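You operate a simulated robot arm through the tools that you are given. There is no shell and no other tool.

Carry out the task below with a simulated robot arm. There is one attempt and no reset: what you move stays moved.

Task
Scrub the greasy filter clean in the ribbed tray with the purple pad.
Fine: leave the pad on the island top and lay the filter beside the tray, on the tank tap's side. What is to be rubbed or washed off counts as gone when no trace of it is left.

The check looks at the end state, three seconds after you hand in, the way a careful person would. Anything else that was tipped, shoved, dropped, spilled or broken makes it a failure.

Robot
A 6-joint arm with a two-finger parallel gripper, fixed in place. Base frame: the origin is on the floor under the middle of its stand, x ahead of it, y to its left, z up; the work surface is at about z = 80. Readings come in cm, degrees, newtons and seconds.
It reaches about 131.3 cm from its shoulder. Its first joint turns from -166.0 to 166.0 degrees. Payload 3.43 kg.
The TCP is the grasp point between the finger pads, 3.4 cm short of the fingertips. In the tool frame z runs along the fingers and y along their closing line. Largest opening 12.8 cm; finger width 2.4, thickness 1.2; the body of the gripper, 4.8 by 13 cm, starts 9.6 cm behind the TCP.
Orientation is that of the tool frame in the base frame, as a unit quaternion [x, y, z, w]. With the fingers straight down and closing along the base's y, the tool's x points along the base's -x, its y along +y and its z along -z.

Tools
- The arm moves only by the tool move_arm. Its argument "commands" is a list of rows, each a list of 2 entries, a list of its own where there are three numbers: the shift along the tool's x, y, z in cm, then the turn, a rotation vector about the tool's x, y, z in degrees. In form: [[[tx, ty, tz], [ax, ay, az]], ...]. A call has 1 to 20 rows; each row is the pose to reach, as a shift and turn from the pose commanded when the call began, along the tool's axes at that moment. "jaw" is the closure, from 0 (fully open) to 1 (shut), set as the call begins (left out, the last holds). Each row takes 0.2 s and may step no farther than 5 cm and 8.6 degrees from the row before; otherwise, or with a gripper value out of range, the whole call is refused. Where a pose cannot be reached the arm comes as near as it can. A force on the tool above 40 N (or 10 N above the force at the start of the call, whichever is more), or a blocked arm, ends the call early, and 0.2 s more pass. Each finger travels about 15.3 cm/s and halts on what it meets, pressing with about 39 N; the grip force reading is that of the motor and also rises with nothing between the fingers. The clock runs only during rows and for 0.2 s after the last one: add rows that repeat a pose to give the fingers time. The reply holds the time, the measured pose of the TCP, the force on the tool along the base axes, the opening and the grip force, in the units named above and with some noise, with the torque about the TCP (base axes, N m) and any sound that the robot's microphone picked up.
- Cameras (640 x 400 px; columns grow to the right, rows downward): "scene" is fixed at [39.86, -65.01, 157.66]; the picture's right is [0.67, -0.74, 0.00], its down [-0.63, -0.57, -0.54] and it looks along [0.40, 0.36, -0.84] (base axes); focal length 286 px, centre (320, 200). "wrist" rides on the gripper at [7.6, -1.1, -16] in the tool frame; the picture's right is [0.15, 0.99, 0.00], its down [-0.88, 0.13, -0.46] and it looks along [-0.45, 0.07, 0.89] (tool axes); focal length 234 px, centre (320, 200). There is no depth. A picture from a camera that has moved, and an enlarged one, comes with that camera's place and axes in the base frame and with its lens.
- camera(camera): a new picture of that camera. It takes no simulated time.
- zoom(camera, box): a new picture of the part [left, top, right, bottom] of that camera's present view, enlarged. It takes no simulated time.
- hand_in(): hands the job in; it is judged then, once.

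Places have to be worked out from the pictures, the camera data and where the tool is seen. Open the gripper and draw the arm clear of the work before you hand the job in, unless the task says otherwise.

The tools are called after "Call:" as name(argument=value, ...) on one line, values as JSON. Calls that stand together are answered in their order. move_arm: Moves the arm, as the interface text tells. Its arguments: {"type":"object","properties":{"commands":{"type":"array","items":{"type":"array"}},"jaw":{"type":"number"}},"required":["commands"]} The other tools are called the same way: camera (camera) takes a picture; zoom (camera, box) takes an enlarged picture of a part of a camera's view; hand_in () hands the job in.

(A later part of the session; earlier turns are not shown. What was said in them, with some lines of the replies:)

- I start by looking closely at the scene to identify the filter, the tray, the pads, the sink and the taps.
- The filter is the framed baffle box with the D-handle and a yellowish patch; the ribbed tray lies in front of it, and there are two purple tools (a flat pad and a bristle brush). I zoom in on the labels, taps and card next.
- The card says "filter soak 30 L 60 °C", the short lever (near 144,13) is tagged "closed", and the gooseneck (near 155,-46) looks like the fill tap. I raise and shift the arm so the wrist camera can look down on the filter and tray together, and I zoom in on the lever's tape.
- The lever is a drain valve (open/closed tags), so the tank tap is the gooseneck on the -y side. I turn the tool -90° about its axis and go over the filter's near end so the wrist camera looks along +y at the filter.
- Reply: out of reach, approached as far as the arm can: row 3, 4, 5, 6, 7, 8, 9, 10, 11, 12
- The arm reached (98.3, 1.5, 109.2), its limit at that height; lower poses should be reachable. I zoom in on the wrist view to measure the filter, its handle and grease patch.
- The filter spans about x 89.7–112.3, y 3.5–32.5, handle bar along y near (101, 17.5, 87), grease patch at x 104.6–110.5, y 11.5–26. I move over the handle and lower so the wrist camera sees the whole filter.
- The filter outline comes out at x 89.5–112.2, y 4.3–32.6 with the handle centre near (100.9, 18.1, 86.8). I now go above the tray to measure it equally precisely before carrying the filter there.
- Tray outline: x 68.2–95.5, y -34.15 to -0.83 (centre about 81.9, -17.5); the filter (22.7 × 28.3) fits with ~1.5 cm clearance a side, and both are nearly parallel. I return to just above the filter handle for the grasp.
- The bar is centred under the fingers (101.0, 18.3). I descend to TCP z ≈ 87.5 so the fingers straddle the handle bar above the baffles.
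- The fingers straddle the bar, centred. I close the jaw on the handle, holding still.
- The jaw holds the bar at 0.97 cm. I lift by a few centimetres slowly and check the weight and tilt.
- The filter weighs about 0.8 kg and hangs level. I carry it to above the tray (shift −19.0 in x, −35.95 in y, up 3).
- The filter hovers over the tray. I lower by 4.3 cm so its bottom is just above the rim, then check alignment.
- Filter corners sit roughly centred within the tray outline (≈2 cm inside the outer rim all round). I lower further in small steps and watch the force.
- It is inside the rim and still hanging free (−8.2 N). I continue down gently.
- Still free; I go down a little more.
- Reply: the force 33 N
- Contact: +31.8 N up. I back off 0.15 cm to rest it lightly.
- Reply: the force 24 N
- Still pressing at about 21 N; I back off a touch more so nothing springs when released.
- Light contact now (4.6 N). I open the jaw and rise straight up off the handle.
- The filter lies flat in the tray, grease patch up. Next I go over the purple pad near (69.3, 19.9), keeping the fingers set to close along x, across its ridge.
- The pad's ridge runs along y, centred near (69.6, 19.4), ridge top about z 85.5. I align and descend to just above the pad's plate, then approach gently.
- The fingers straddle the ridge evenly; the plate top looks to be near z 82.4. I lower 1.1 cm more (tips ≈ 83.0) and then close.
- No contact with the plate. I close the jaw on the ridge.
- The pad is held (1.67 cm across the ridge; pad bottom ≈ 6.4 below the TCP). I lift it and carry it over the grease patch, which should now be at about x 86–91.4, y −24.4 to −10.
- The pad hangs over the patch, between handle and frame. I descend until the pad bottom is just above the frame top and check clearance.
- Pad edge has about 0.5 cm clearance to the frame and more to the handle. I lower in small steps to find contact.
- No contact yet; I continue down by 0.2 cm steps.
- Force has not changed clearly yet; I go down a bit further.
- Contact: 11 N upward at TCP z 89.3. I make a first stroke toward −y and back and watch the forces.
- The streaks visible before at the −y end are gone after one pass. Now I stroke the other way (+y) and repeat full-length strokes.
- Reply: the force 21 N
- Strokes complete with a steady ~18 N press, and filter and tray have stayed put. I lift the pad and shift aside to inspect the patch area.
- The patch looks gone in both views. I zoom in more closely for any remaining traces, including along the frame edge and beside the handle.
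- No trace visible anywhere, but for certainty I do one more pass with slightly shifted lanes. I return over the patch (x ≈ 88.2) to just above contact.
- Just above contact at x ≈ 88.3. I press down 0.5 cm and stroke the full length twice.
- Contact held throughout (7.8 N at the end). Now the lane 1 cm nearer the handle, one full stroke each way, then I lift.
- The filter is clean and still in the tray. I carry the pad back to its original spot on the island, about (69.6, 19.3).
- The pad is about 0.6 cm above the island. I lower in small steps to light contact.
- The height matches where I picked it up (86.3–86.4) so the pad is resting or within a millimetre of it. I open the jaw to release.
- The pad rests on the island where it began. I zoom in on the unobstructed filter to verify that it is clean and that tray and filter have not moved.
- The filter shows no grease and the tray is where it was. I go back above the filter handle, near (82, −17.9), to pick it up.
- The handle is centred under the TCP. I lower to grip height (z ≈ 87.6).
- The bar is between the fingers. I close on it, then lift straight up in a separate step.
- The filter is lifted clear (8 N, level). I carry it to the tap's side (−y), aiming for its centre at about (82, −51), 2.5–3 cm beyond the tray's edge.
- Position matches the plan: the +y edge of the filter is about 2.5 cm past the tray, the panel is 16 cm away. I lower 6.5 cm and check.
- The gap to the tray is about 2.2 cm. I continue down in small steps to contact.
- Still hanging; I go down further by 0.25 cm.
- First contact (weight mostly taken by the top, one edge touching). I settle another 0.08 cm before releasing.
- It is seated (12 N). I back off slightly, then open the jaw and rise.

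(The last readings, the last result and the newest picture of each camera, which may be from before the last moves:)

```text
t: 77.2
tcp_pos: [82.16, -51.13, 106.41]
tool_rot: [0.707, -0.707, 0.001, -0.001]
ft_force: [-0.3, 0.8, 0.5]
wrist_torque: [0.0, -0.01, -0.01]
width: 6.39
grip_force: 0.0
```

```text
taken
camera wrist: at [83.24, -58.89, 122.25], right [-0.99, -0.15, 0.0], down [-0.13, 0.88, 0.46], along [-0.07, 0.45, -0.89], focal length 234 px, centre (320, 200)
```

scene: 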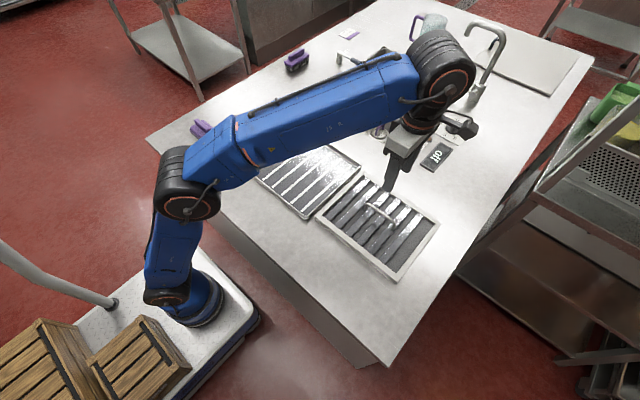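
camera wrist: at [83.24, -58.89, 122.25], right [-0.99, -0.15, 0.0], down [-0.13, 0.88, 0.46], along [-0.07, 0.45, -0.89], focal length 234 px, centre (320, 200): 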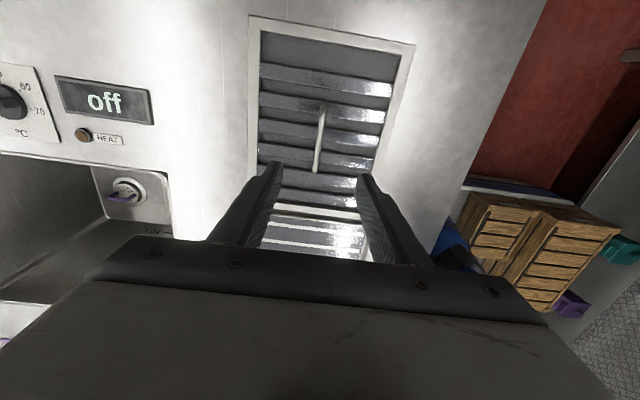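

The filter lies flat on the island, on the tap's side of the tray. I withdraw the arm up and back toward the robot, clear of everything, then check all views.

Call:
move_arm(commands=[[[0, 0, -4], [0, 0, 0]], [[-2, 1, -8], [0, 0, 0]], [[-6, 2.6, -10], [0, 0, 0]], [[-10, 4.3, -10], [0, 0, 0]], [[-14, 6, -10], [0, 0, 0]], [[-18, 7.7, -10], [0, 0, 0]], [[-22, 9.4, -10], [0, 0, 0]], [[-26, 11, -10], [0, 0, 0]], [[-30, 12.7, -10], [0, 0, 0]], [[-34, 14.4, -10], [0, 0, 0]], [[-38, 16, -10], [0, 0, 0]], [[-42, 17.7, -10], [0, 0, 0]], [[-46, 19, -10], [0, 0, 0]], [[-50, 20, -10], [0, 0, 0]], [[-50, 20, -10], [0, 0, 0]]], jaw=0)

Call:
camera(camera="scene")

Call:
zoom(camera="scene", box=[290, 150, 460, 290])

Call:
zoom(camera="scene", box=[180, 30, 380, 180])

```text
t: 80.4
tcp_pos: [62.23, -1.21, 116.28]
tool_rot: [-0.707, 0.708, -0.001, 0.001]
ft_force: [0.6, 0.3, -1.1]
wrist_torque: [-0.02, -0.01, -0.01]
width: 12.79
grip_force: 0.1
out of reach, approached as far as the arm can: row 1, 2, 3, 4, 5
```

```text
taken
```

scene: 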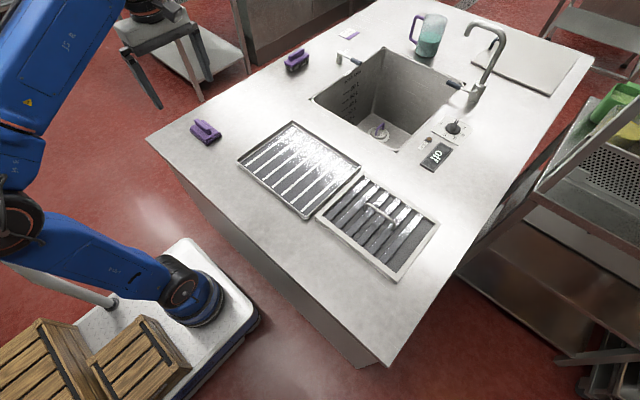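

```text
2.86 times, centred on (375, 220) of scene
camera zoom: at [39.86, -65.01, 157.66], right [0.67, -0.74, 0.0], down [-0.63, -0.57, -0.54], along [0.4, 0.36, -0.84], focal length 818 px, centre (163, 143)
```

zoom: 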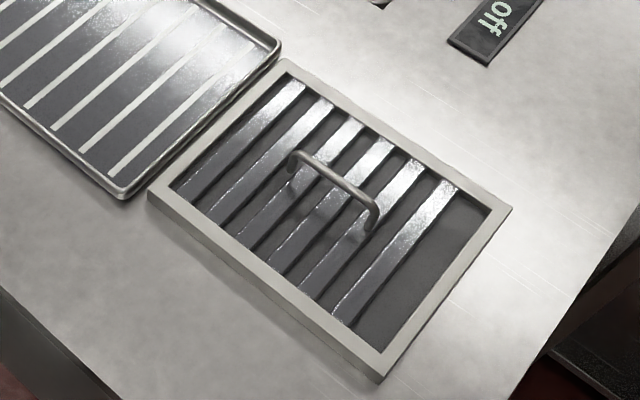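

```text
2.67 times, centred on (280, 105) of scene
camera zoom: at [39.86, -65.01, 157.66], right [0.67, -0.74, 0.0], down [-0.63, -0.57, -0.54], along [0.4, 0.36, -0.84], focal length 763 px, centre (427, 453)
```

zoom: 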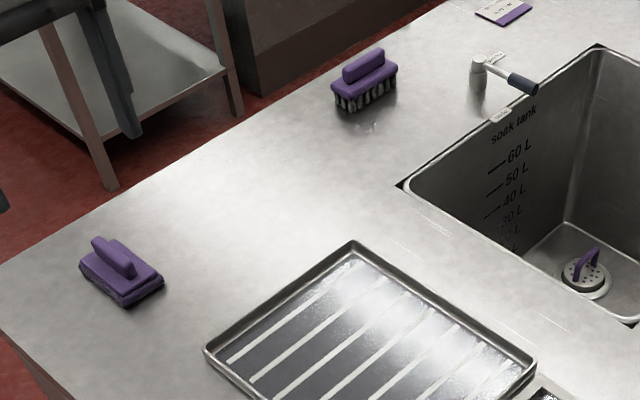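

Everything is in place: the pad is on the island, the filter is clean and lying flat beside the tray on the gooseneck tap's side. The tray, brush, card, jug and levers are unmoved, and the arm is clear with the gripper open, so I hand in.

Call:
hand_in()

```text
The job is handed in.
```

I scrubbed the filter with the purple pad in the ribbed tray. Close-up pictures from both cameras show no trace of grease left on its top face. I couldn't see the underside.

- **Filter:** it lies flat on the island beside the tray, about 2 cm from the tray's edge, on the side of the tank tap. I took the tank tap to be the gooseneck; the short lever with the open/closed tags looked like a drain valve.
- **Pad:** it is back on the island top, where it was at the start.
- **Everything else:** the tray, brush, card, jug and levers look unmoved in the final pictures. The gripper is open and the arm is clear of the work.

I did not soak the filter. The card on the island says "filter soak 30 L 60 °C", but you didn't ask for that and the grease came off by scrubbing alone.
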